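You operate a simulated robot arm through the tools that you are given. There is no shell and no other tool.

Carry out the task below with a simulated two-armed robot. There is one attempt and no reset: what you move stays moved.

TASK
Even out the air in the three tubes on the trestles.
Fine: open the green and the blue lever, wait till the needles stand level, shut both again. Where these are worked on the way, their far stop is far enough and under half their travel is too little: blue lever.

The check looks at the end state, three seconds after you hand in, the way a careful person would. Anything else that was tipped, shoved, dropped, spilled or broken makes it a failure.

THE ROBOT
Two 7-joint arms with fingered hands on one trunk that stands fixed in place. Base frame: the origin is at the foot of the trunk, x ahead of it, y to its left, z up. Lengths are in m, angles in degrees, forces in N, time in s.
The left shoulder is at [0.029, 0.125, 1.277], the right one opposite. With the tool pointing down near the work surface each hand reaches from about 0.1 to 0.78 m from the base axis, measured 20 degrees to its own side. Payload 4 kg a hand.
The TCP of each hand is the grasp point between the finger pads, 0.029 m short of the fingertips. In the tool frame z runs along the fingers and y along their closing line. The gripper opens to 0.1 m; its body begins 0.034 m behind the TCP. The gripper is a hand of 5 fingers: y runs from the thumb to the fingers, the wrist lies at [-0.015, -0.105, -0.177] in the tool frame, and closing takes about 1.5 s.
Orientation is told as [roll, pitch, yaw] about the base's x, y, z axes, in that order, counted from this pose: with the fingers straight down and the wrist toward the robot, the tool's x, y and z point along [0, 1, 0], [1, 0, 0] and [0, 0, -1] of the base frame.

THE INTERFACE
- The arms move only by the tool servo_tool. It takes "left_commands", "right_commands" or both (then of equal length, played together; a hand with none holds still); each is a list that holds one entry, the list of rows, each a list of 6 numbers: the shift along the tool's x, y, z in m, then the turn, a rotation vector about the tool's x, y, z in degrees. In form: [[[tx, ty, tz, ax, ay, az], ...]]. A call has 1 to 20 rows; each row shifts and turns the commanded pose from where the row before left it, along the tool's axes as they then stand. "left_claw" and "right_claw" are, for a hand that has rows, the gripper command, from -1 (shut) to 1 (fully open), values between in proportion, set as the call begins (left out, the last holds). A row lasts 0.2 s, in which the tool goes at most 0.05 m and 8.6 degrees; a call with a longer step from one row to the next is refused whole, and so is a gripper value outside its range. A pose out of reach is approached as far as the arm can. The call stops where the force on the tool passes 90 N (or 10 N more than at its start, if that is more) or the arm is blocked; 0.2 s more then pass. The fingers move at their own pace (about 0.045 m/s each) and stop on an object; they squeeze with about 22 N. The grip force told is the motor's: it shows also when the fingers shut on nothing. Time passes only in rows, and 0.2 s behind the last, so rows that do not move let the fingers close. It gives the time, the measured TCP pose, the force on the tool (base axes), the opening and the grip force at its end, in the units of the frame above (readings bear some noise), with the torque about the TCP (base axes, N m) and any sound that the robot's microphone picked up.
- Cameras (640 x 400 px; columns grow to the right, rows downward): "scene" is now at [0.1195, -0.0327, 1.4147]; the picture's right is [-0.39, -0.92, 0.00], its down [-0.45, 0.19, -0.87] and it looks along [0.80, -0.34, -0.49] (base axes); focal length 227 px, centre (320, 200). "left" rides on the left gripper at [-0.066, -0.086, -0.121] in its tool frame; the picture's right is [-0.76, -0.31, 0.58], its down [0.59, -0.70, 0.40] and it looks along [0.28, 0.64, 0.71] (tool axes); focal length 247 px, centre (320, 200). "right" rides on the right gripper at [0.066, -0.086, -0.121] in its tool frame; the picture's right is [-0.76, 0.31, -0.58], its down [-0.59, -0.70, 0.40] and it looks along [-0.28, 0.64, 0.71] (tool axes); focal length 247 px, centre (320, 200). There is no depth. A picture from a camera that has moved, and an enlarged one, comes with that camera's place and axes in the base frame and with its lens.
- camera(camera): a new picture of that camera. No time passes.
- move_column(by): moves the trunk up (or, below 0, down) by that many m; the arms and the scene camera ride with it, the base frame stays. It gives what a move gives, with no picture.
- move_fingers(index, middle, ring, little, thumb_bend, thumb_turn, hand): sets how far each is bent, from 0 (flat) to 1 (curled in); at 0.3 the hand is open as for a grip, at 0.7 the pads meet at the TCP. One left out holds its place. A second passes; each finger stops where it meets its share of the squeeze, and holds until it gets a number again. A gripper value or a shape takes the hand back. It gives what a move gives, with no picture; readings hold the bend of each and the force on index, middle, ring, little, thumb and palm. thumb_turn goes from beside the hand (0) to across from the fingers (1), as for a grip.
- grasp_type(shape, hand): the hand has 5 fingers and takes this shape, open, in about a second: jaw (thumb against the fingers, like two jaws); tri (thumb and two fingers); tip (a fingertip pinch); poke (one finger out to press); point (the index stretched); flat (the hand flat); cup (the hand cupped); fist (a fist). The gripper value then closes the fingers along that shape, each until it touches; the sizes above hold for jaw. It gives what a move gives, with no picture.
- head_to(pan, tilt): turns the head with the scene camera to pan (to the left, within 80 degrees either way) and tilt (down, from -29 to 69), counted from straight ahead of the robot (the tilt from the chest, where the trunk bows). It gives what a move gives.
- inspect(camera, box): a new picture of the part [left, top, right, bottom] of that camera's present view, enlarged. No time passes.
- close_job(): hands the job in; it is judged then, once.

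Nothing tells you positions but the pictures and the camera data. Unless the task says otherwise, let go and move clear before handing in.

The tools are called after "Emit:" as name(argument=value, ...) on one line, values as JSON. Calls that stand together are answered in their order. servo_tool: Moves the arms, as the interface text tells. Its arguments: {"type":"object","properties":{"left_commands":{"type":"array","items":{"type":"array","items":{"type":"array","items":{"type":"number"}}}},"left_claw":{"type":"number"},"right_commands":{"type":"array","items":{"type":"array","items":{"type":"array","items":{"type":"number"}}}},"right_claw":{"type":"number"}},"required":[]} The other tools are called the same way: move_column (by) moves the trunk up or down; grasp_type (shape, hand) gives the hand a shape; move_fingers (index, middle, ring, little, thumb_bend, thumb_turn, hand) moves the fingers one by one; head_to (pan, tilt) turns the head that bears the scene camera; camera (camera) takes a picture; inspect (camera, box) takes an enlarged picture of a part of a camera's view; close_job () hands the job in.

At the start:

```text
time_s: 0.0
left_eef_pos: [0.5247, -0.0715, 1.3141]
left_tool_rot: [0.0, 0.1, 0.0]
left_contact_force: [0.0, 0.2, 0.6]
left_wrist_torque: [0.01, -0.01, -0.02]
left_grip_width: 0.0998
left_gripper_force: 0.1
left_shape: jaw
left_bend: [0.3, 0.3, 0.3, 0.3, 0.3, 0.98]
left_finger forces: [0.0, 0.0, 0.1, 0.1, 0.1, 0.0]
right_eef_pos: [0.3492, -0.5211, 1.3095]
right_tool_rot: [-0.1, 0.1, 0.0]
right_contact_force: [-0.7, -0.2, -0.3]
right_wrist_torque: [0.03, -0.04, -0.02]
right_grip_width: 0.0996
right_gripper_force: 0.1
right_shape: jaw
right_bend: [0.3, 0.3, 0.3, 0.3, 0.3, 0.98]
right_finger forces: [0.0, 0.1, 0.0, 0.0, 0.0, 0.0]
trunk travel left (down, up): [-0.475, 0.272]
head pan, tilt (commanded): [-23.1, 29.6]
```

scene: 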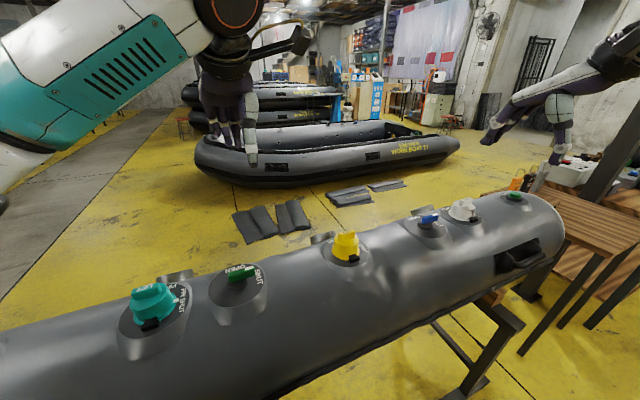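
right: 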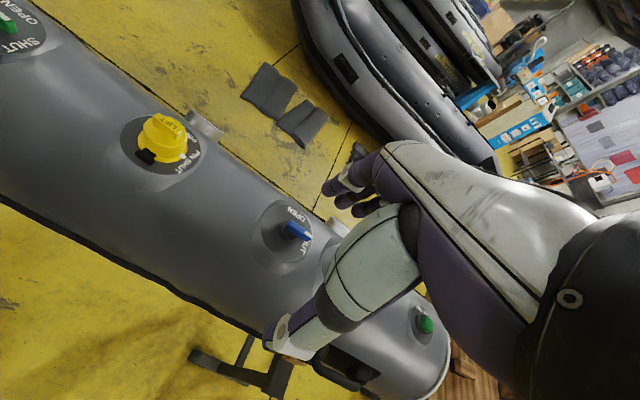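
left: 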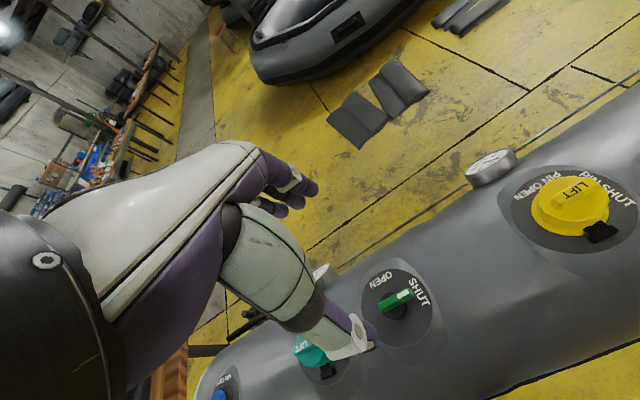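

I see a long grey tube with a teal lift valve, a green lever, a yellow lift valve, a blue lever, a white valve and a green cap, with gauges behind. I'll look closer at each before moving anything.

Emit:
inspect(camera="scene", box=[100, 230, 300, 360])

Emit:
inspect(camera="scene", box=[300, 180, 560, 300])

Emit:
inspect(camera="left", box=[180, 130, 640, 400])

Emit:
inspect(camera="right", box=[100, 90, 480, 380])

Emit:
inspect(camera="right", box=[0, 0, 200, 180])

```text
3.08 times, centred on (200, 295) of scene
camera zoom: at [0.1195, -0.0327, 1.4147], right [-0.39, -0.92, 0.0], down [-0.45, 0.19, -0.87], along [0.8, -0.34, -0.49], focal length 699 px, centre (689, -92)
```

zoom: 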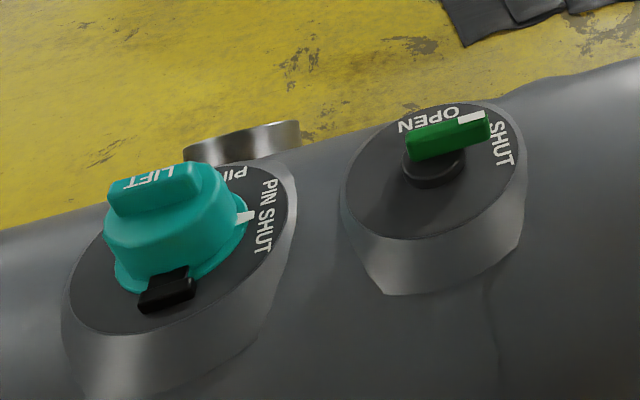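

```text
2.46 times, centred on (430, 240) of scene
camera zoom: at [0.1195, -0.0327, 1.4147], right [-0.39, -0.92, 0.0], down [-0.45, 0.19, -0.87], along [0.8, -0.34, -0.49], focal length 559 px, centre (49, 102)
```

zoom: 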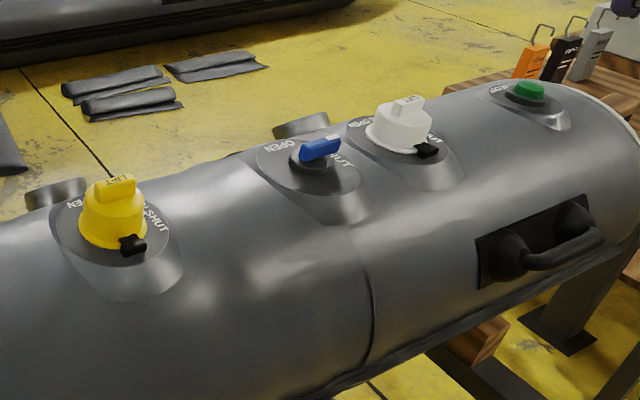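

```text
1.39 times, centred on (410, 265) of left
camera zoom: at [0.4408, -0.1372, 1.434], right [-0.31, -0.76, -0.58], down [-0.7, 0.59, -0.4], along [0.64, 0.28, -0.71], focal length 344 px, centre (195, 110)
```

zoom: 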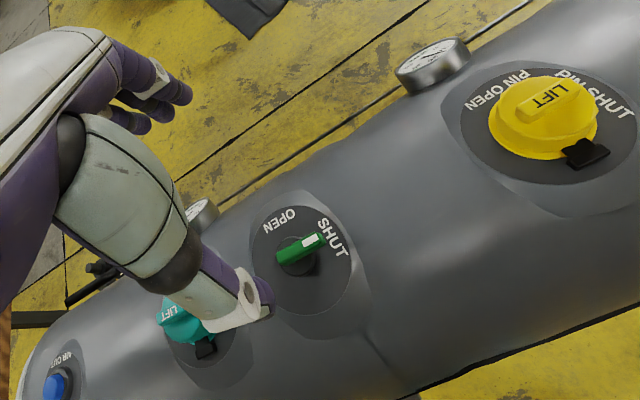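

```text
1.38 times, centred on (290, 235) of right
camera zoom: at [0.2653, -0.4557, 1.4313], right [0.31, -0.76, 0.58], down [-0.7, -0.59, -0.4], along [0.64, -0.28, -0.71], focal length 341 px, centre (361, 152)
```

zoom: 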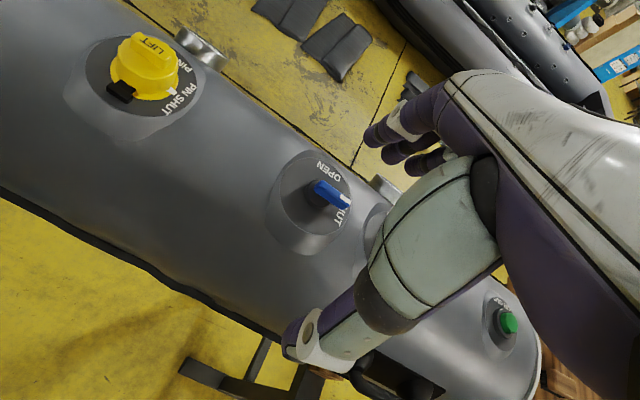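

```text
2.22 times, centred on (100, 90) of right
camera zoom: at [0.2653, -0.4557, 1.4313], right [0.31, -0.76, 0.58], down [-0.7, -0.59, -0.4], along [0.64, -0.28, -0.71], focal length 549 px, centre (809, 444)
```

zoom: 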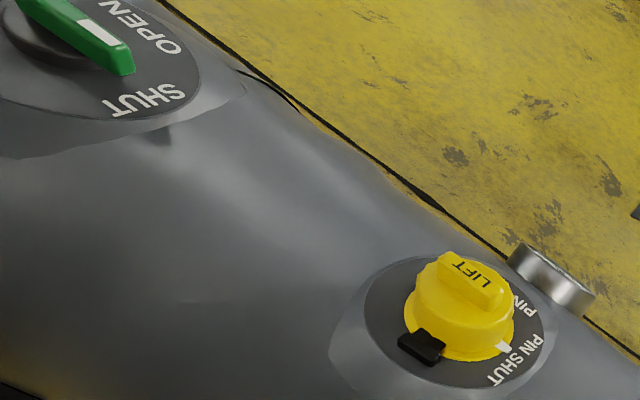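

The levers are green near y≈0 and blue near y≈-0.6, both around x≈0.55, z≈0.98. I'll zoom in further on the levers and gauges.

Emit:
inspect(camera="left", box=[350, 250, 450, 350])

Emit:
inspect(camera="left", box=[450, 130, 550, 200])

Emit:
inspect(camera="right", box=[240, 180, 350, 280])

Emit:
inspect(camera="scene", box=[380, 180, 500, 260])

Emit:
inspect(camera="scene", box=[200, 245, 280, 325])

```text
4.00 times, centred on (400, 300) of left
camera zoom: at [0.4408, -0.1372, 1.434], right [-0.31, -0.76, -0.58], down [-0.7, 0.59, -0.4], along [0.64, 0.28, -0.71], focal length 988 px, centre (0, -200)
```

zoom: 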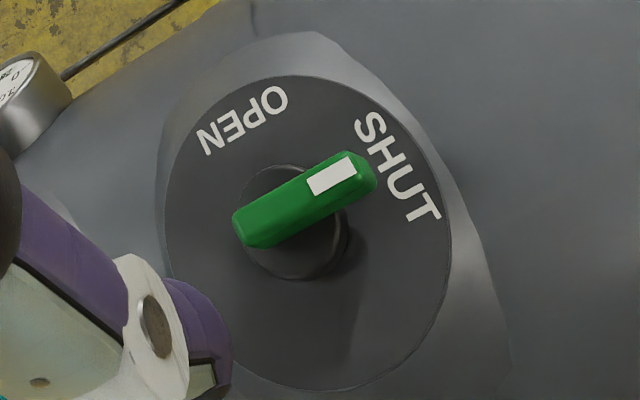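

```text
5.71 times, centred on (500, 165) of left
camera zoom: at [0.4408, -0.1372, 1.434], right [-0.31, -0.76, -0.58], down [-0.7, 0.59, -0.4], along [0.64, 0.28, -0.71], focal length 1411 px, centre (-709, 400)
```

zoom: 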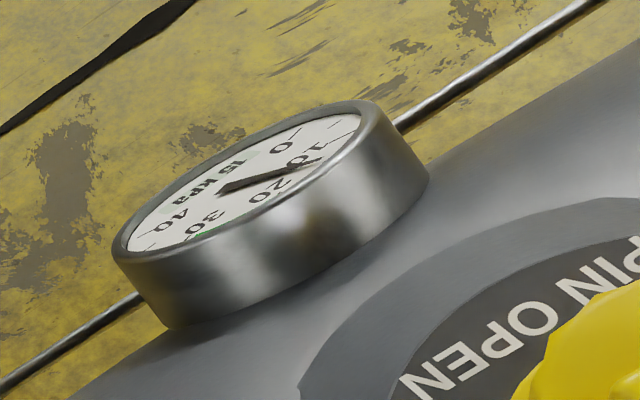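

```text
4.00 times, centred on (295, 230) of right
camera zoom: at [0.2653, -0.4557, 1.4313], right [0.31, -0.76, 0.58], down [-0.7, -0.59, -0.4], along [0.64, -0.28, -0.71], focal length 988 px, centre (420, 80)
```

zoom: 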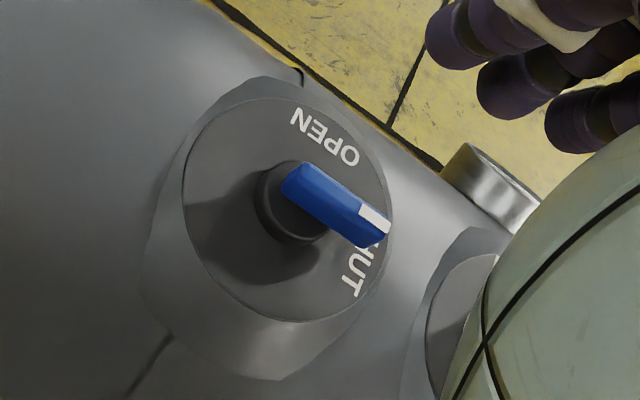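

```text
5.00 times, centred on (440, 220) of scene
camera zoom: at [0.1195, -0.0327, 1.4147], right [-0.39, -0.92, 0.0], down [-0.45, 0.19, -0.87], along [0.8, -0.34, -0.49], focal length 1136 px, centre (-280, 100)
```

zoom: 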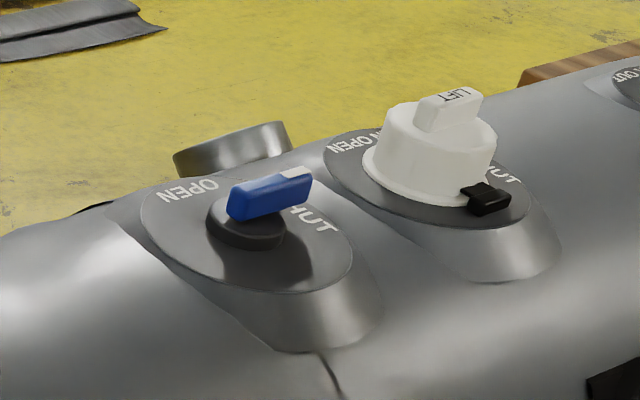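

```text
5.00 times, centred on (240, 285) of scene
camera zoom: at [0.1195, -0.0327, 1.4147], right [-0.39, -0.92, 0.0], down [-0.45, 0.19, -0.87], along [0.8, -0.34, -0.49], focal length 1136 px, centre (720, -225)
```

zoom: 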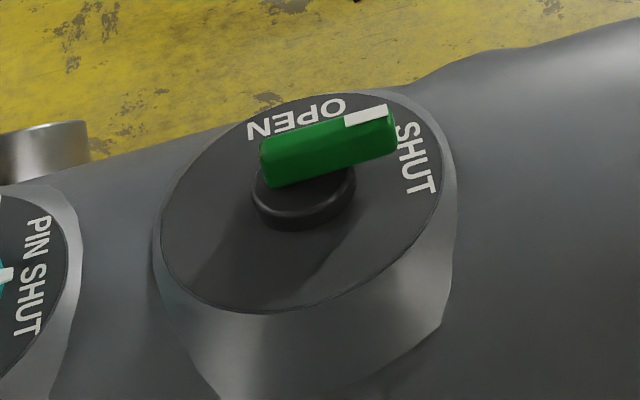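

Green reads as mark at −y (SHUT) with OPEN toward +x, and blue is laid out the same way, so both open by turning 90° counter-clockwise seen from above. I'll raise the hands forward so their cameras can see the gauges.

Emit:
servo_tool(left_commands=[[[0, 0.04, 0, 0, 0, 0], [0, 0.04, 0, 0, 0, 0], [0, 0.04, 0, 0, 0, 0], [0, 0.04, 0, 0, 0, 0], [0, 0, 0, 0, 0, 0]]], right_commands=[[[0, 0.04, 0, 0, 0, 0], [0, 0.04, 0, 0, 0, 0], [0, 0.04, 0, 0, 0, 0], [0, 0.04, 0, 0, 0, 0], [0, 0, 0, 0, 0, 0]]])

Emit:
camera(camera="left")

Emit:
camera(camera="right")

Emit:
camera(camera="scene")

```text
time_s: 1.2
left_eef_pos: [0.6837, -0.0731, 1.3162]
left_tool_rot: [-0.2, -0.3, -0.1]
left_contact_force: [0.0, 0.3, -0.2]
left_wrist_torque: [0.01, -0.03, -0.02]
left_grip_width: 0.1
left_gripper_force: 0.2
left_shape: jaw
left_bend: [0.3, 0.3, 0.3, 0.3, 0.3, 0.98]
left_finger forces: [0.1, 0.1, 0.0, 0.0, 0.0, 0.0]
right_eef_pos: [0.5086, -0.5182, 1.3131]
right_tool_rot: [-0.2, -0.2, 0.0]
right_contact_force: [-0.2, -0.9, 0.9]
right_wrist_torque: [-0.01, -0.02, -0.04]
right_grip_width: 0.0996
right_gripper_force: 0.0
right_shape: jaw
right_bend: [0.3, 0.3, 0.3, 0.3, 0.3, 0.98]
right_finger forces: [0.0, 0.0, 0.0, 0.1, 0.0, 0.0]
trunk travel left (down, up): [-0.475, 0.272]
head pan, tilt (commanded): [-23.1, 29.6]
```

```text
taken
camera left: at [0.5994, -0.1377, 1.4371], right [-0.31, -0.76, -0.58], down [-0.7, 0.59, -0.4], along [0.64, 0.28, -0.71], focal length 247 px, centre (320, 200)
```

left: 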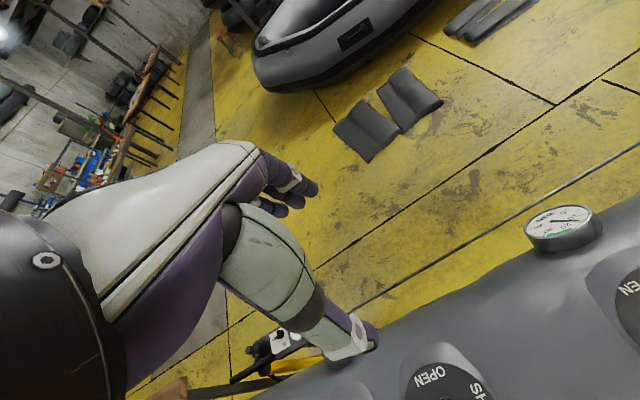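

```text
taken
camera right: at [0.4237, -0.4538, 1.4328], right [0.31, -0.76, 0.58], down [-0.7, -0.59, -0.4], along [0.64, -0.28, -0.71], focal length 247 px, centre (320, 200)
```

right: 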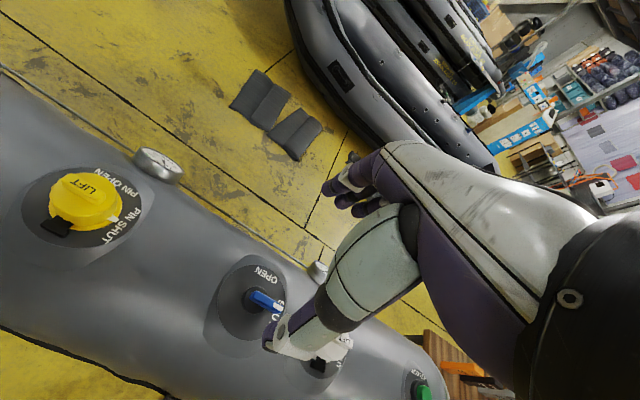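

```text
taken
camera scene: at [0.1172, -0.0315, 1.4152], right [-0.39, -0.92, 0.0], down [-0.45, 0.19, -0.87], along [0.8, -0.34, -0.49], focal length 227 px, centre (320, 200)
```

scene: 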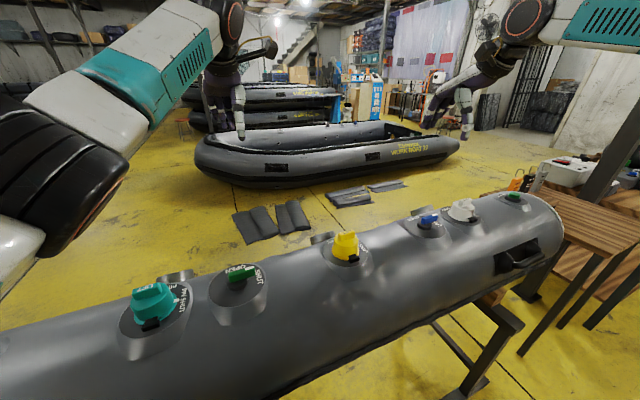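

The yellow chamber's gauge is visible in the left view. I'll zoom on it and use the clear view to fix lever positions, including the view of the blue lever from the right hand.

Emit:
inspect(camera="left", box=[510, 190, 610, 260])

Emit:
inspect(camera="right", box=[200, 240, 320, 350])

Emit:
inspect(camera="scene", box=[200, 245, 280, 325])

```text
5.71 times, centred on (560, 225) of left
camera zoom: at [0.5994, -0.1377, 1.4371], right [-0.31, -0.76, -0.58], down [-0.7, 0.59, -0.4], along [0.64, 0.28, -0.71], focal length 1411 px, centre (-1051, 57)
```

zoom: 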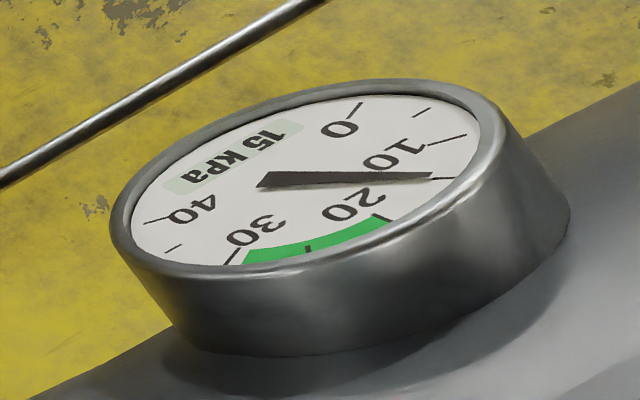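

```text
3.64 times, centred on (260, 295) of right
camera zoom: at [0.4237, -0.4538, 1.4328], right [0.31, -0.76, 0.58], down [-0.7, -0.59, -0.4], along [0.64, -0.28, -0.71], focal length 898 px, centre (538, -146)
```

zoom: 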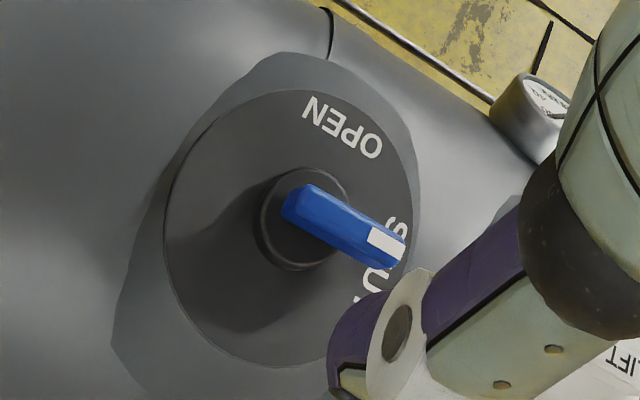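

```text
5.00 times, centred on (240, 285) of scene
camera zoom: at [0.1172, -0.0315, 1.4152], right [-0.39, -0.92, 0.0], down [-0.45, 0.19, -0.87], along [0.8, -0.34, -0.49], focal length 1136 px, centre (720, -225)
```

zoom: 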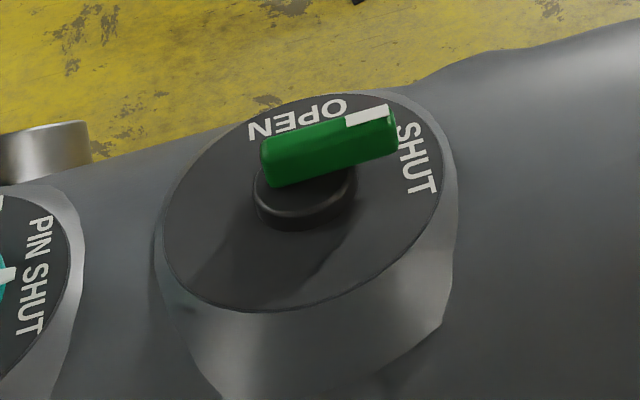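

The yellow chamber's gauge reads 15 kPa on its small display. Now I'll shape both hands to "poke" and look where each extended fingertip lies.

Emit:
grasp_type(shape="poke", hand="left")

Emit:
grasp_type(shape="poke", hand="right")

Emit:
camera(camera="left")

Emit:
camera(camera="right")

Emit:
inspect(camera="scene", box=[140, 30, 300, 160])

Emit:
inspect(camera="scene", box=[400, 30, 560, 160])

```text
time_s: 2.1
left_eef_pos: [0.6874, -0.0745, 1.3142]
left_tool_rot: [0.0, 0.0, 0.0]
left_contact_force: [-0.6, -0.6, 0.2]
left_wrist_torque: [-0.03, -0.01, -0.01]
left_grip_width: 0.0
left_gripper_force: 0.0
left_shape: poke
left_bend: [0.7, 0.7, 0.99, 0.99, 1.0, 1.0]
left_finger forces: [0.1, 0.0, 0.0, 0.1, 0.1, 0.0]
right_eef_pos: [0.5115, -0.521, 1.3097]
right_tool_rot: [0.1, 0.1, -0.1]
right_contact_force: [0.2, 0.2, -0.5]
right_wrist_torque: [0.0, 0.03, -0.01]
right_grip_width: 0.0998
right_gripper_force: 0.0
right_shape: jaw
right_bend: [0.3, 0.3, 0.3, 0.3, 0.3, 0.98]
right_finger forces: [0.1, 0.1, 0.1, 0.0, 0.0, 0.1]
trunk travel left (down, up): [-0.475, 0.272]
head pan, tilt (commanded): [-23.1, 29.6]
```

```text
time_s: 3.0
left_eef_pos: [0.6872, -0.073, 1.3144]
left_tool_rot: [0.1, 0.0, 0.1]
left_contact_force: [-1.0, 0.2, 0.0]
left_wrist_torque: [0.0, 0.01, 0.01]
left_grip_width: 0.0003
left_gripper_force: 0.0
left_shape: poke
left_bend: [0.7, 0.7, 0.99, 0.99, 1.0, 1.0]
left_finger forces: [0.0, 0.0, 0.1, 0.0, 0.0, 0.0]
right_eef_pos: [0.5116, -0.5205, 1.3093]
right_tool_rot: [0.1, 0.2, 0.1]
right_contact_force: [0.0, 0.2, 0.4]
right_wrist_torque: [0.02, 0.0, 0.02]
right_grip_width: 0.0001
right_gripper_force: 0.0
right_shape: poke
right_bend: [0.7, 0.7, 0.99, 0.99, 1.0, 1.0]
right_finger forces: [0.0, 0.0, 0.1, 0.0, 0.0, 0.1]
trunk travel left (down, up): [-0.475, 0.272]
head pan, tilt (commanded): [-23.1, 29.6]
```

```text
taken
camera left: at [0.6024, -0.1383, 1.4349], right [-0.31, -0.76, -0.58], down [-0.7, 0.59, -0.4], along [0.64, 0.28, -0.71], focal length 247 px, centre (320, 200)
```

left: 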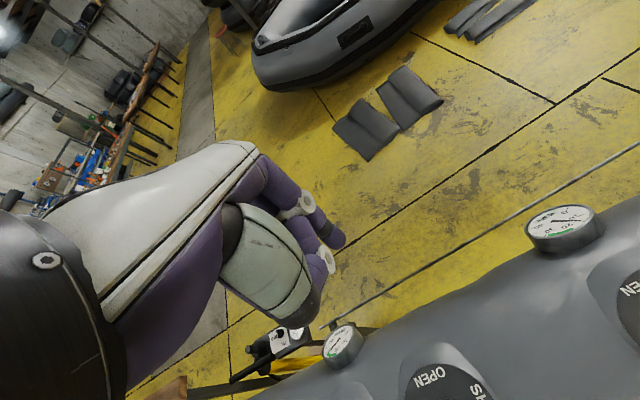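

```text
taken
camera right: at [0.4267, -0.4551, 1.4304], right [0.31, -0.76, 0.58], down [-0.7, -0.59, -0.4], along [0.64, -0.28, -0.71], focal length 247 px, centre (320, 200)
```

right: 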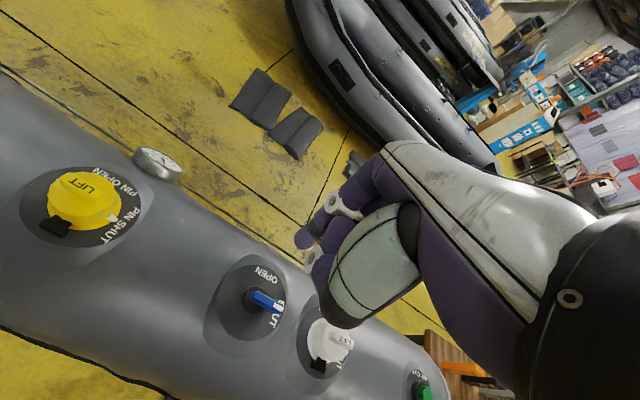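

```text
3.08 times, centred on (220, 95) of scene
camera zoom: at [0.1198, -0.0328, 1.4147], right [-0.39, -0.92, 0.0], down [-0.45, 0.19, -0.87], along [0.8, -0.34, -0.49], focal length 699 px, centre (628, 523)
```

zoom: 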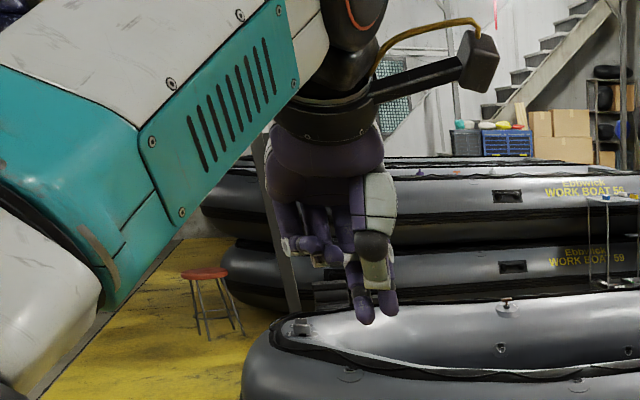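

```text
3.08 times, centred on (480, 95) of scene
camera zoom: at [0.1198, -0.0328, 1.4147], right [-0.39, -0.92, 0.0], down [-0.45, 0.19, -0.87], along [0.8, -0.34, -0.49], focal length 699 px, centre (-172, 523)
```

zoom: 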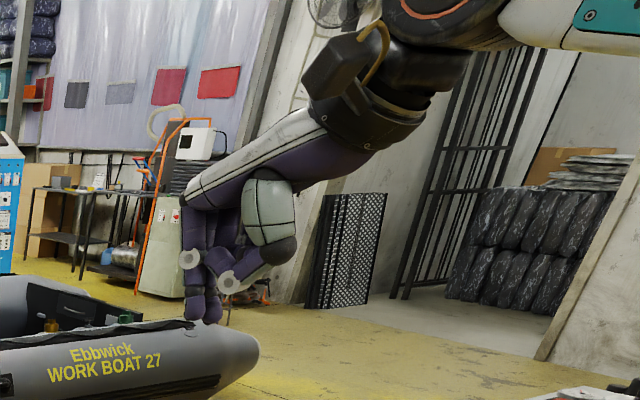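

The poke shape keeps index and middle fingers down together with the rest folded. I'll zoom in on those fingertips to calibrate their location, and read gauge 1 now visible past the hand.

Emit:
inspect(camera="right", box=[270, 170, 450, 340])

Emit:
inspect(camera="left", box=[210, 160, 390, 390])

Emit:
inspect(camera="left", box=[310, 310, 380, 380])

Emit:
inspect(camera="scene", box=[420, 80, 480, 140])

Emit:
inspect(camera="scene", box=[200, 80, 260, 140])

```text
2.35 times, centred on (360, 255) of right
camera zoom: at [0.4267, -0.4551, 1.4304], right [0.31, -0.76, 0.58], down [-0.7, -0.59, -0.4], along [0.64, -0.28, -0.71], focal length 581 px, centre (226, 71)
```

zoom: 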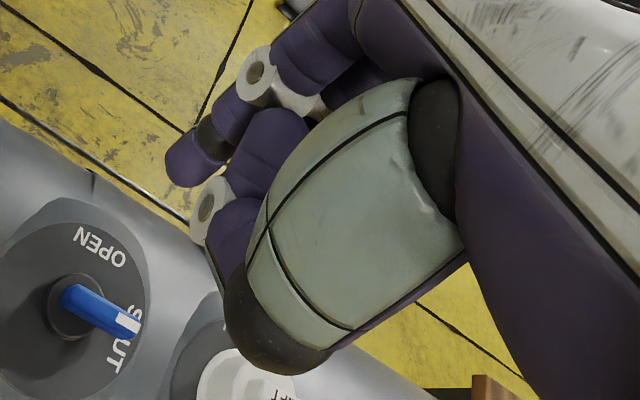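

```text
1.74 times, centred on (300, 275) of left
camera zoom: at [0.6024, -0.1383, 1.4349], right [-0.31, -0.76, -0.58], down [-0.7, 0.59, -0.4], along [0.64, 0.28, -0.71], focal length 430 px, centre (355, 70)
```

zoom: 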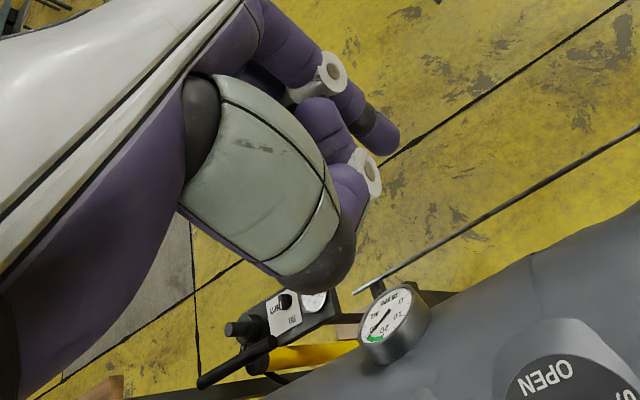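

```text
5.71 times, centred on (345, 345) of left
camera zoom: at [0.6024, -0.1383, 1.4349], right [-0.31, -0.76, -0.58], down [-0.7, 0.59, -0.4], along [0.64, 0.28, -0.71], focal length 1411 px, centre (177, -629)
```

zoom: 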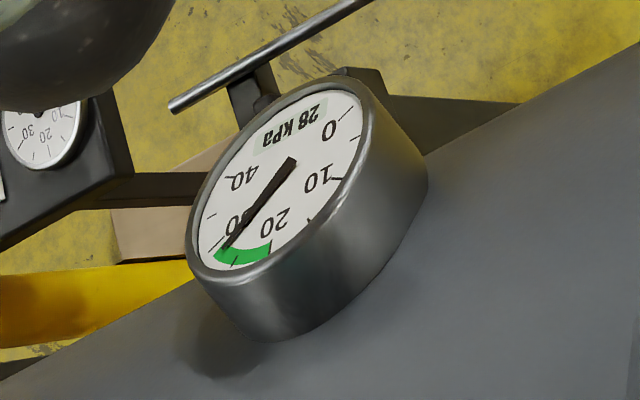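

```text
6.67 times, centred on (450, 110) of scene
camera zoom: at [0.1198, -0.0328, 1.4147], right [-0.39, -0.92, 0.0], down [-0.45, 0.19, -0.87], along [0.8, -0.34, -0.49], focal length 1514 px, centre (-547, 800)
```

zoom: 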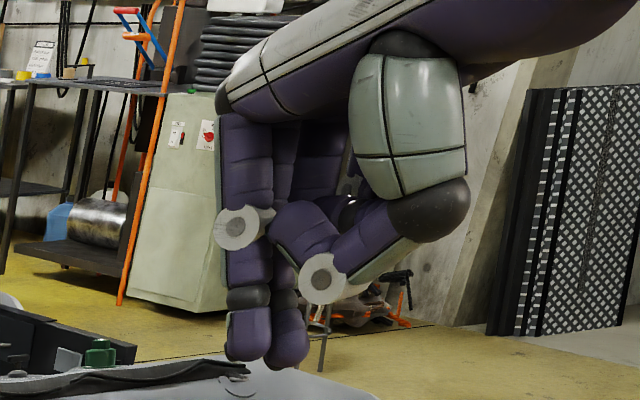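

```text
6.67 times, centred on (230, 110) of scene
camera zoom: at [0.1198, -0.0328, 1.4147], right [-0.39, -0.92, 0.0], down [-0.45, 0.19, -0.87], along [0.8, -0.34, -0.49], focal length 1514 px, centre (920, 800)
```

zoom: 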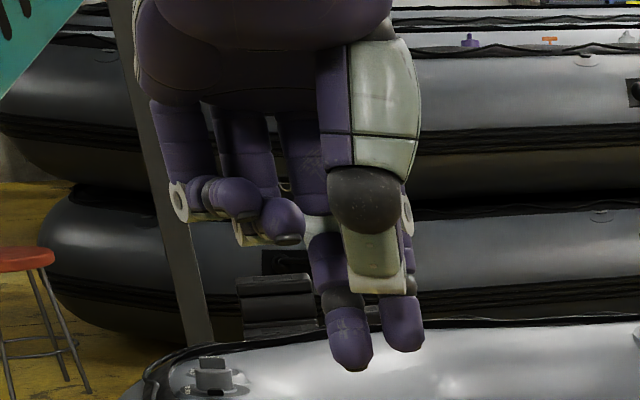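

Gauge 1 reads 28 kPa and gauge 2 reads 15 kPa. The thumb hangs close to the fingertips, so I'll try swinging it aside on both hands and look again.

Emit:
move_fingers(hand="left", index=0.7, middle=0.7, ring=1.0, little=1.0, thumb_bend=0.2, thumb_turn=0.0)

Emit:
move_fingers(hand="right", index=0.7, middle=0.7, ring=1.0, little=1.0, thumb_bend=0.2, thumb_turn=0.0)

Emit:
inspect(camera="scene", box=[180, 50, 280, 140])

Emit:
inspect(camera="scene", box=[420, 50, 520, 140])

Emit:
camera(camera="left")

Emit:
camera(camera="right")

```text
time_s: 4.0
left_eef_pos: [0.6879, -0.0726, 1.3147]
left_tool_rot: [-0.1, 0.2, 0.1]
left_contact_force: [0.1, -0.1, -0.6]
left_wrist_torque: [0.0, 0.01, -0.01]
left_grip_width: 0.12
left_gripper_force: 0.1
left_shape: fingers
left_bend: [0.7, 0.7, 1.0, 1.0, 0.2, 0.0]
left_finger forces: [0.0, 0.0, 0.0, 0.0, 0.0, 0.0]
right_eef_pos: [0.512, -0.5192, 1.3105]
right_tool_rot: [0.0, 0.1, 0.1]
right_contact_force: [-0.1, 0.5, 0.6]
right_wrist_torque: [0.01, 0.0, 0.02]
right_grip_width: 0.0
right_gripper_force: 0.0
right_shape: poke
right_bend: [0.7, 0.7, 0.99, 0.99, 1.0, 1.0]
right_finger forces: [0.0, 0.0, 0.0, 0.0, 0.0, 0.0]
trunk travel left (down, up): [-0.475, 0.272]
head pan, tilt (commanded): [-23.1, 29.6]
```

```text
time_s: 5.0
left_eef_pos: [0.6874, -0.073, 1.3125]
left_tool_rot: [0.0, 0.2, 0.0]
left_contact_force: [0.4, 0.0, 0.4]
left_wrist_torque: [-0.01, -0.02, 0.02]
left_grip_width: 0.12
left_gripper_force: 0.2
left_shape: fingers
left_bend: [0.7, 0.7, 1.0, 1.0, 0.2, 0.0]
left_finger forces: [0.0, 0.0, 0.1, 0.1, 0.1, 0.0]
right_eef_pos: [0.5106, -0.5211, 1.3093]
right_tool_rot: [0.0, 0.1, 0.0]
right_contact_force: [-0.4, 0.6, -0.9]
right_wrist_torque: [-0.02, 0.01, -0.02]
right_grip_width: 0.1198
right_gripper_force: 0.0
right_shape: fingers
right_bend: [0.7, 0.7, 1.0, 1.0, 0.2, 0.0]
right_finger forces: [0.1, 0.1, 0.0, 0.1, 0.0, 0.0]
trunk travel left (down, up): [-0.475, 0.272]
head pan, tilt (commanded): [-23.1, 29.6]
```

```text
4.44 times, centred on (230, 95) of scene
camera zoom: at [0.1199, -0.0328, 1.4147], right [-0.39, -0.92, 0.0], down [-0.45, 0.19, -0.87], along [0.8, -0.34, -0.49], focal length 1010 px, centre (720, 667)
```

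zoom: 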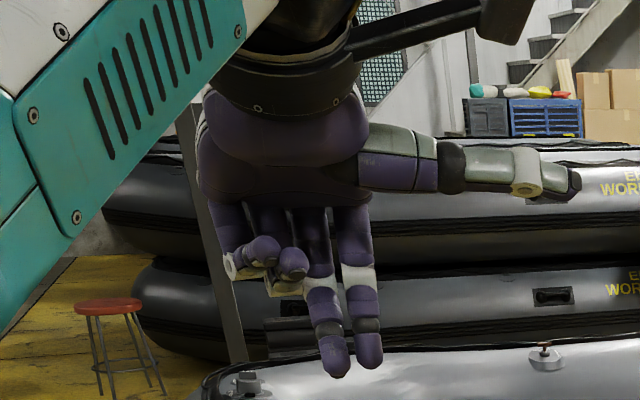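

```text
4.44 times, centred on (470, 95) of scene
camera zoom: at [0.1199, -0.0328, 1.4147], right [-0.39, -0.92, 0.0], down [-0.45, 0.19, -0.87], along [0.8, -0.34, -0.49], focal length 1010 px, centre (-347, 667)
```

zoom: 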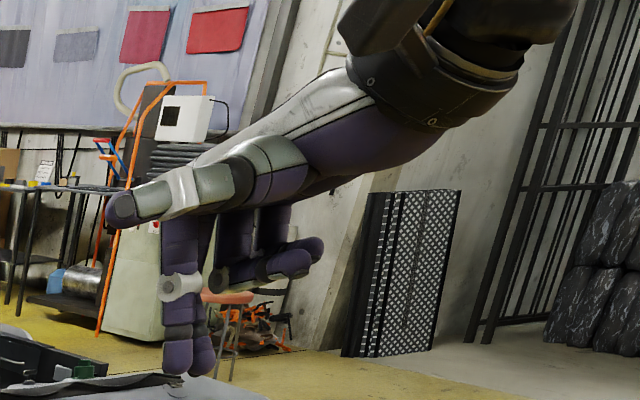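

```text
taken
camera left: at [0.6022, -0.1388, 1.435], right [-0.31, -0.76, -0.58], down [-0.7, 0.59, -0.4], along [0.64, 0.28, -0.71], focal length 247 px, centre (320, 200)
```

left: 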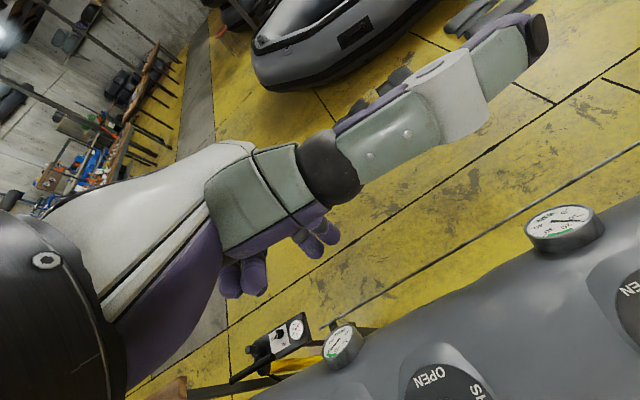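

```text
taken
camera right: at [0.4265, -0.4554, 1.4304], right [0.31, -0.76, 0.58], down [-0.7, -0.59, -0.4], along [0.64, -0.28, -0.71], focal length 247 px, centre (320, 200)
```

right: 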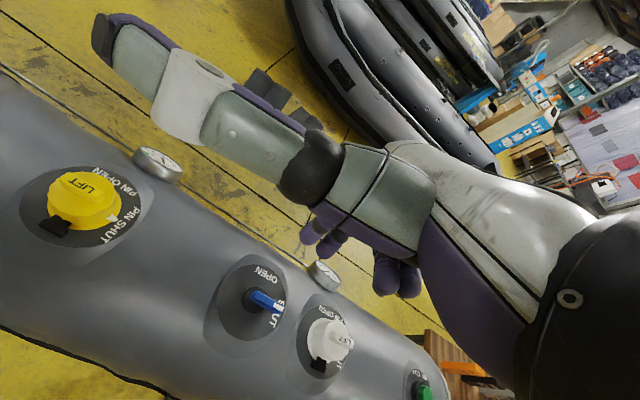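

The thumb now points sideways well above the fingertips, and the fingertips are clear in each hand's camera. I'll check gauge 3 and get precise fingertip pixels.

Emit:
inspect(camera="right", box=[290, 240, 360, 310])

Emit:
inspect(camera="right", box=[280, 200, 430, 300])

Emit:
inspect(camera="left", box=[210, 200, 360, 300])

```text
5.71 times, centred on (325, 275) of right
camera zoom: at [0.4265, -0.4554, 1.4304], right [0.31, -0.76, 0.58], down [-0.7, -0.59, -0.4], along [0.64, -0.28, -0.71], focal length 1411 px, centre (291, -229)
```

zoom: 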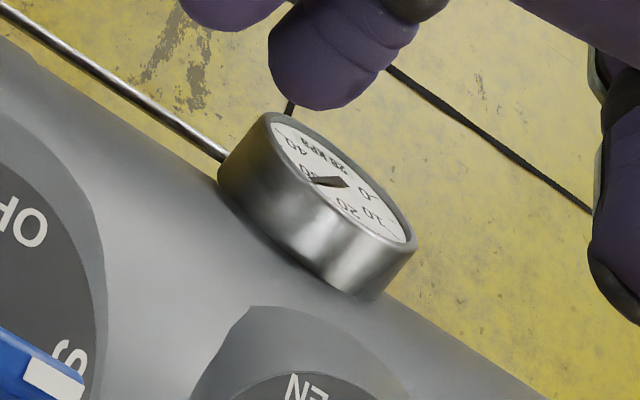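

```text
4.00 times, centred on (355, 250) of right
camera zoom: at [0.4265, -0.4554, 1.4304], right [0.31, -0.76, 0.58], down [-0.7, -0.59, -0.4], along [0.64, -0.28, -0.71], focal length 988 px, centre (180, 0)
```

zoom: 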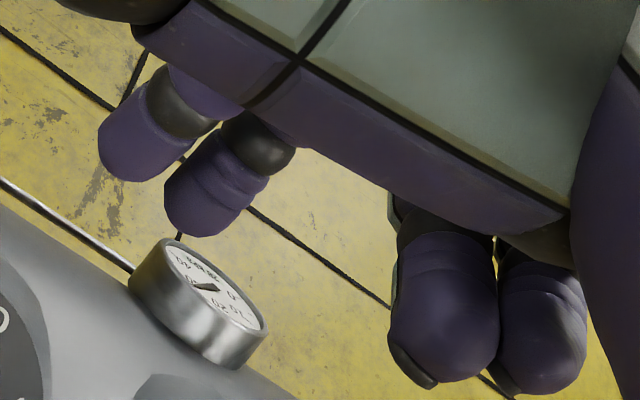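

```text
4.00 times, centred on (285, 250) of left
camera zoom: at [0.6022, -0.1388, 1.435], right [-0.31, -0.76, -0.58], down [-0.7, 0.59, -0.4], along [0.64, 0.28, -0.71], focal length 988 px, centre (460, 0)
```

zoom: 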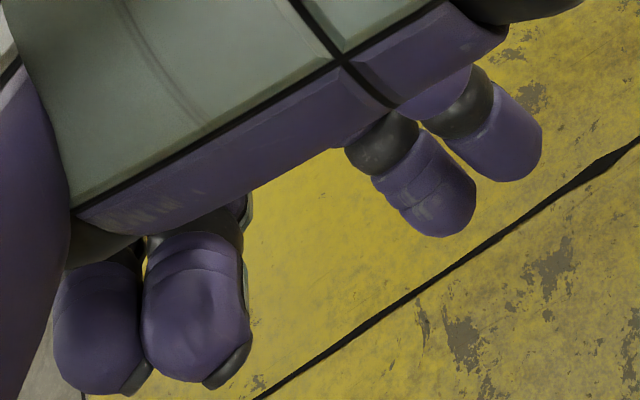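

All gauges read: about 28, 15 and 27 kPa. I now bring each hand above and to the near-right of its lever, yawed −45°, still high up.

Emit:
servo_tool(left_commands=[[[0.005, -0.038, 0, 0, 0, 0], [0.005, -0.038, 0, 0, 0, 0], [0.005, -0.038, 0, 0, 0, 0], [0.005, -0.038, 0, 0, 0, 0], [0.004, -0.037, 0, 0, 0, 0], [0, 0, 0, 0, 0, 7.5], [0, 0, 0, 0, 0, 7.5], [0, 0, 0, 0, 0, 7.5], [0, 0, 0, 0, 0, 7.5], [0, 0, 0, 0, 0, 7.5], [0, 0, 0, 0, 0, 7.5], [0, 0, 0, 0, 0, 0]]], right_commands=[[[-0.024, -0.004, 0, 0, 0, 0], [-0.024, -0.004, 0, 0, 0, 0], [-0.024, -0.004, 0, 0, 0, 0], [-0.024, -0.004, 0, 0, 0, 0], [-0.018, -0.002, 0, 0, 0, 0], [0, 0, 0, 0, 0, 7.5], [0, 0, 0, 0, 0, 7.5], [0, 0, 0, 0, 0, 7.5], [0, 0, 0, 0, 0, 7.5], [0, 0, 0, 0, 0, 7.5], [0, 0, 0, 0, 0, 7.5], [0, 0, 0, 0, 0, 0]]])

Emit:
camera(camera="left")

Emit:
camera(camera="right")

Emit:
camera(camera="scene")

```text
time_s: 7.6
left_eef_pos: [0.4961, -0.0494, 1.3132]
left_tool_rot: [0.0, 0.0, -45.1]
left_contact_force: [0.0, 0.2, 0.2]
left_wrist_torque: [0.03, -0.02, -0.01]
left_grip_width: 0.1202
left_gripper_force: 0.0
left_shape: fingers
left_bend: [0.7, 0.7, 1.0, 1.0, 0.2, 0.0]
left_finger forces: [0.0, 0.0, 0.0, 0.0, 0.0, 0.0]
right_eef_pos: [0.4919, -0.6352, 1.3104]
right_tool_rot: [-0.1, 0.0, -44.9]
right_contact_force: [0.5, 0.6, 0.4]
right_wrist_torque: [-0.01, -0.02, -0.02]
right_grip_width: 0.1203
right_gripper_force: 0.1
right_shape: fingers
right_bend: [0.7, 0.7, 1.0, 1.0, 0.2, 0.0]
right_finger forces: [0.0, 0.1, 0.0, 0.0, 0.0, 0.1]
trunk travel left (down, up): [-0.475, 0.272]
head pan, tilt (commanded): [-23.1, 29.6]
```

```text
taken
camera left: at [0.3899, -0.0341, 1.4348], right [-0.75, -0.32, -0.58], down [-0.08, 0.91, -0.4], along [0.65, -0.25, -0.71], focal length 247 px, centre (320, 200)
```

left: 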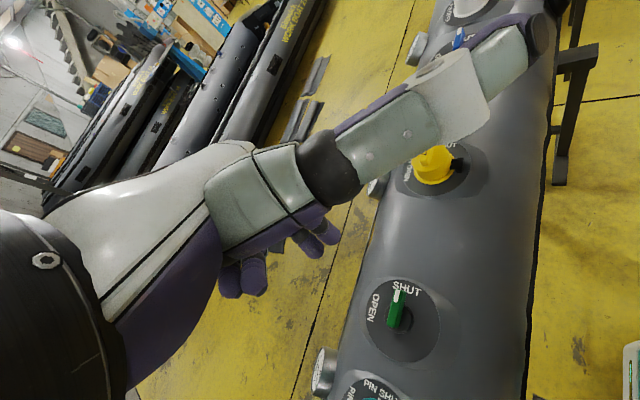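

```text
taken
camera right: at [0.4786, -0.5283, 1.4313], right [-0.32, -0.75, 0.58], down [-0.91, 0.08, -0.4], along [0.25, -0.65, -0.71], focal length 247 px, centre (320, 200)
```

right: 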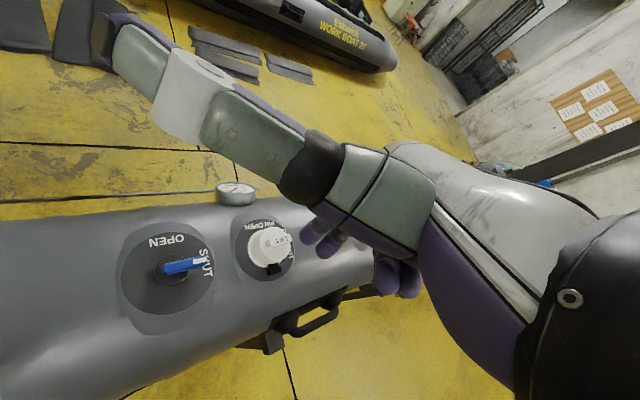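

```text
taken
camera scene: at [0.1188, -0.0328, 1.4148], right [-0.39, -0.92, 0.0], down [-0.45, 0.19, -0.87], along [0.8, -0.34, -0.49], focal length 227 px, centre (320, 200)
```

scene: 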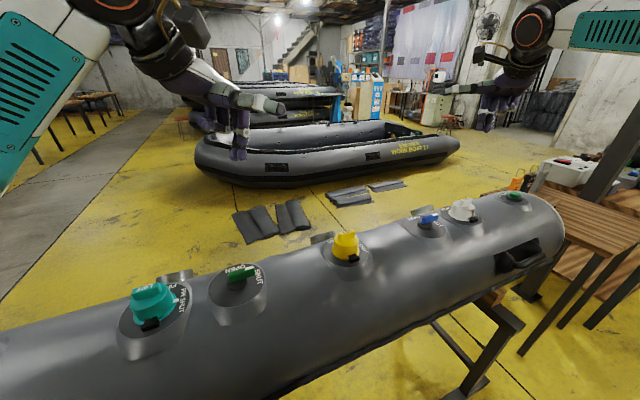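

Both hands hover correctly and the levers are visible unobstructed. I'll zoom in to refine lever positions and heights.

Emit:
inspect(camera="left", box=[350, 260, 460, 370])

Emit:
inspect(camera="right", box=[110, 210, 240, 330])

```text
3.64 times, centred on (405, 315) of left
camera zoom: at [0.3899, -0.0341, 1.4348], right [-0.75, -0.32, -0.58], down [-0.08, 0.91, -0.4], along [0.65, -0.25, -0.71], focal length 898 px, centre (11, -218)
```

zoom: 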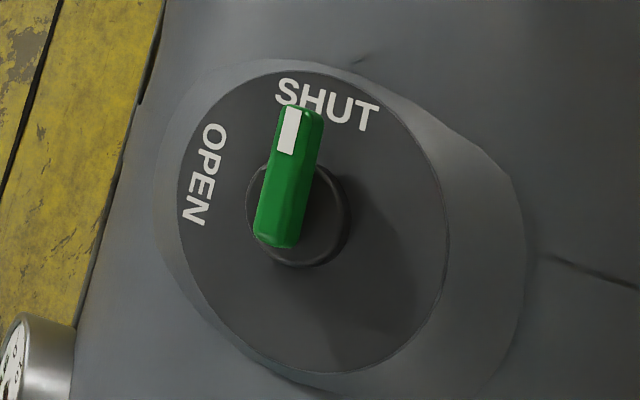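

```text
3.33 times, centred on (175, 270) of right
camera zoom: at [0.4786, -0.5283, 1.4313], right [-0.32, -0.75, 0.58], down [-0.91, 0.08, -0.4], along [0.25, -0.65, -0.71], focal length 823 px, centre (803, -33)
```

zoom: 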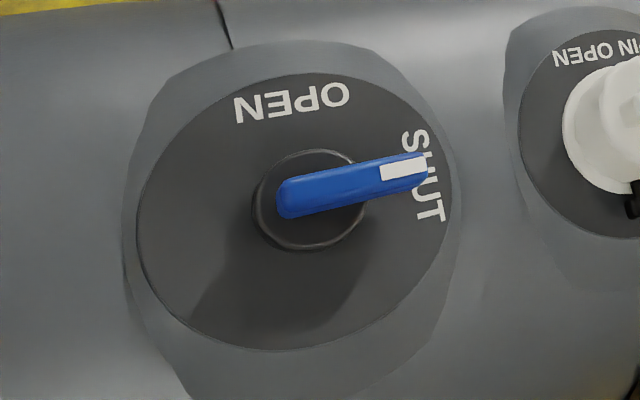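

Refined: green pivot ≈ (0.546, −0.001), lever top z≈1.000; blue pivot ≈ (0.548, −0.594), top z≈1.005. I'll adjust laterally and descend both hands to hover about 3 cm above the levers' tops.

Emit:
servo_tool(left_commands=[[[0.011, -0.0024, 0.01, 0, 0, 0], [0, 0, 0.035, 0, 0, 0], [0, 0, 0.035, 0, 0, 0], [0, 0, 0.035, 0, 0, 0], [0, 0, 0.035, 0, 0, 0], [0, 0, 0.035, 0, 0, 0], [0, 0, 0.035, 0, 0, 0], [0, 0, 0.03, 0, 0, 0], [0, 0, 0, 0, 0, 0]]], right_commands=[[[0.015, 0.0063, 0.01, 0, 0, 0], [0, 0, 0.035, 0, 0, 0], [0, 0, 0.035, 0, 0, 0], [0, 0, 0.035, 0, 0, 0], [0, 0, 0.035, 0, 0, 0], [0, 0, 0.035, 0, 0, 0], [0, 0, 0.035, 0, 0, 0], [0, 0, 0.02, 0, 0, 0], [0, 0, 0, 0, 0, 0]]])

Emit:
camera(camera="left")

Emit:
camera(camera="right")

Emit:
camera(camera="scene")

```text
time_s: 9.6
left_eef_pos: [0.5035, -0.0389, 1.062]
left_tool_rot: [0.0, 0.1, -45.0]
left_contact_force: [0.3, -0.3, -0.2]
left_wrist_torque: [0.0, -0.01, 0.04]
left_grip_width: 0.1198
left_gripper_force: 0.0
left_shape: fingers
left_bend: [0.7, 0.7, 1.0, 1.0, 0.2, 0.0]
left_finger forces: [0.0, 0.0, 0.1, 0.0, 0.1, 0.1]
right_eef_pos: [0.5064, -0.6279, 1.0704]
right_tool_rot: [0.0, 0.0, -45.0]
right_contact_force: [-0.6, 0.4, -0.4]
right_wrist_torque: [0.01, 0.01, -0.02]
right_grip_width: 0.12
right_gripper_force: 0.1
right_shape: fingers
right_bend: [0.7, 0.7, 1.0, 1.0, 0.2, 0.0]
right_finger forces: [0.0, 0.0, 0.0, 0.1, 0.0, 0.0]
trunk travel left (down, up): [-0.475, 0.272]
head pan, tilt (commanded): [-23.1, 29.6]
```

```text
taken
camera left: at [0.3967, -0.0242, 1.1829], right [-0.75, -0.32, -0.58], down [-0.08, 0.91, -0.4], along [0.65, -0.25, -0.71], focal length 247 px, centre (320, 200)
```

left: 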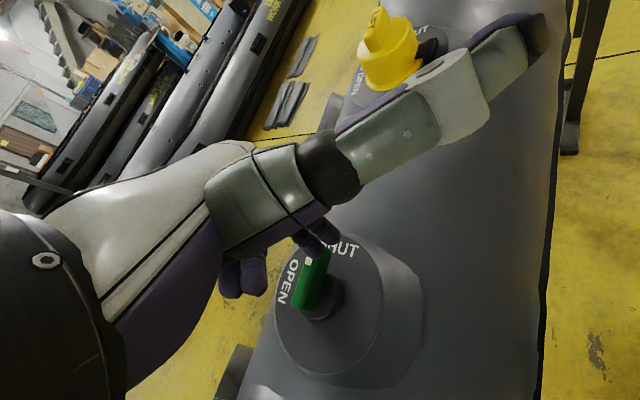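

```text
taken
camera right: at [0.4938, -0.5214, 1.1912], right [-0.32, -0.75, 0.58], down [-0.91, 0.08, -0.4], along [0.25, -0.65, -0.71], focal length 247 px, centre (320, 200)
```

right: 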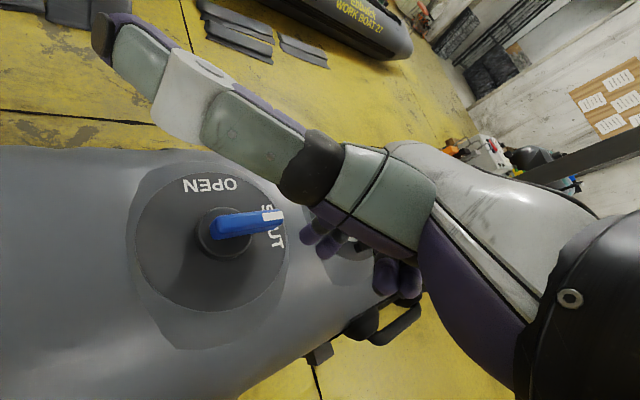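

```text
taken
camera scene: at [0.1195, -0.0328, 1.4148], right [-0.39, -0.92, 0.0], down [-0.45, 0.19, -0.87], along [0.8, -0.34, -0.49], focal length 227 px, centre (320, 200)
```

scene: 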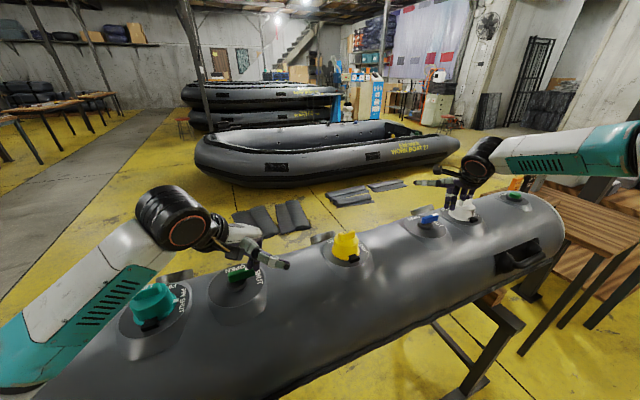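

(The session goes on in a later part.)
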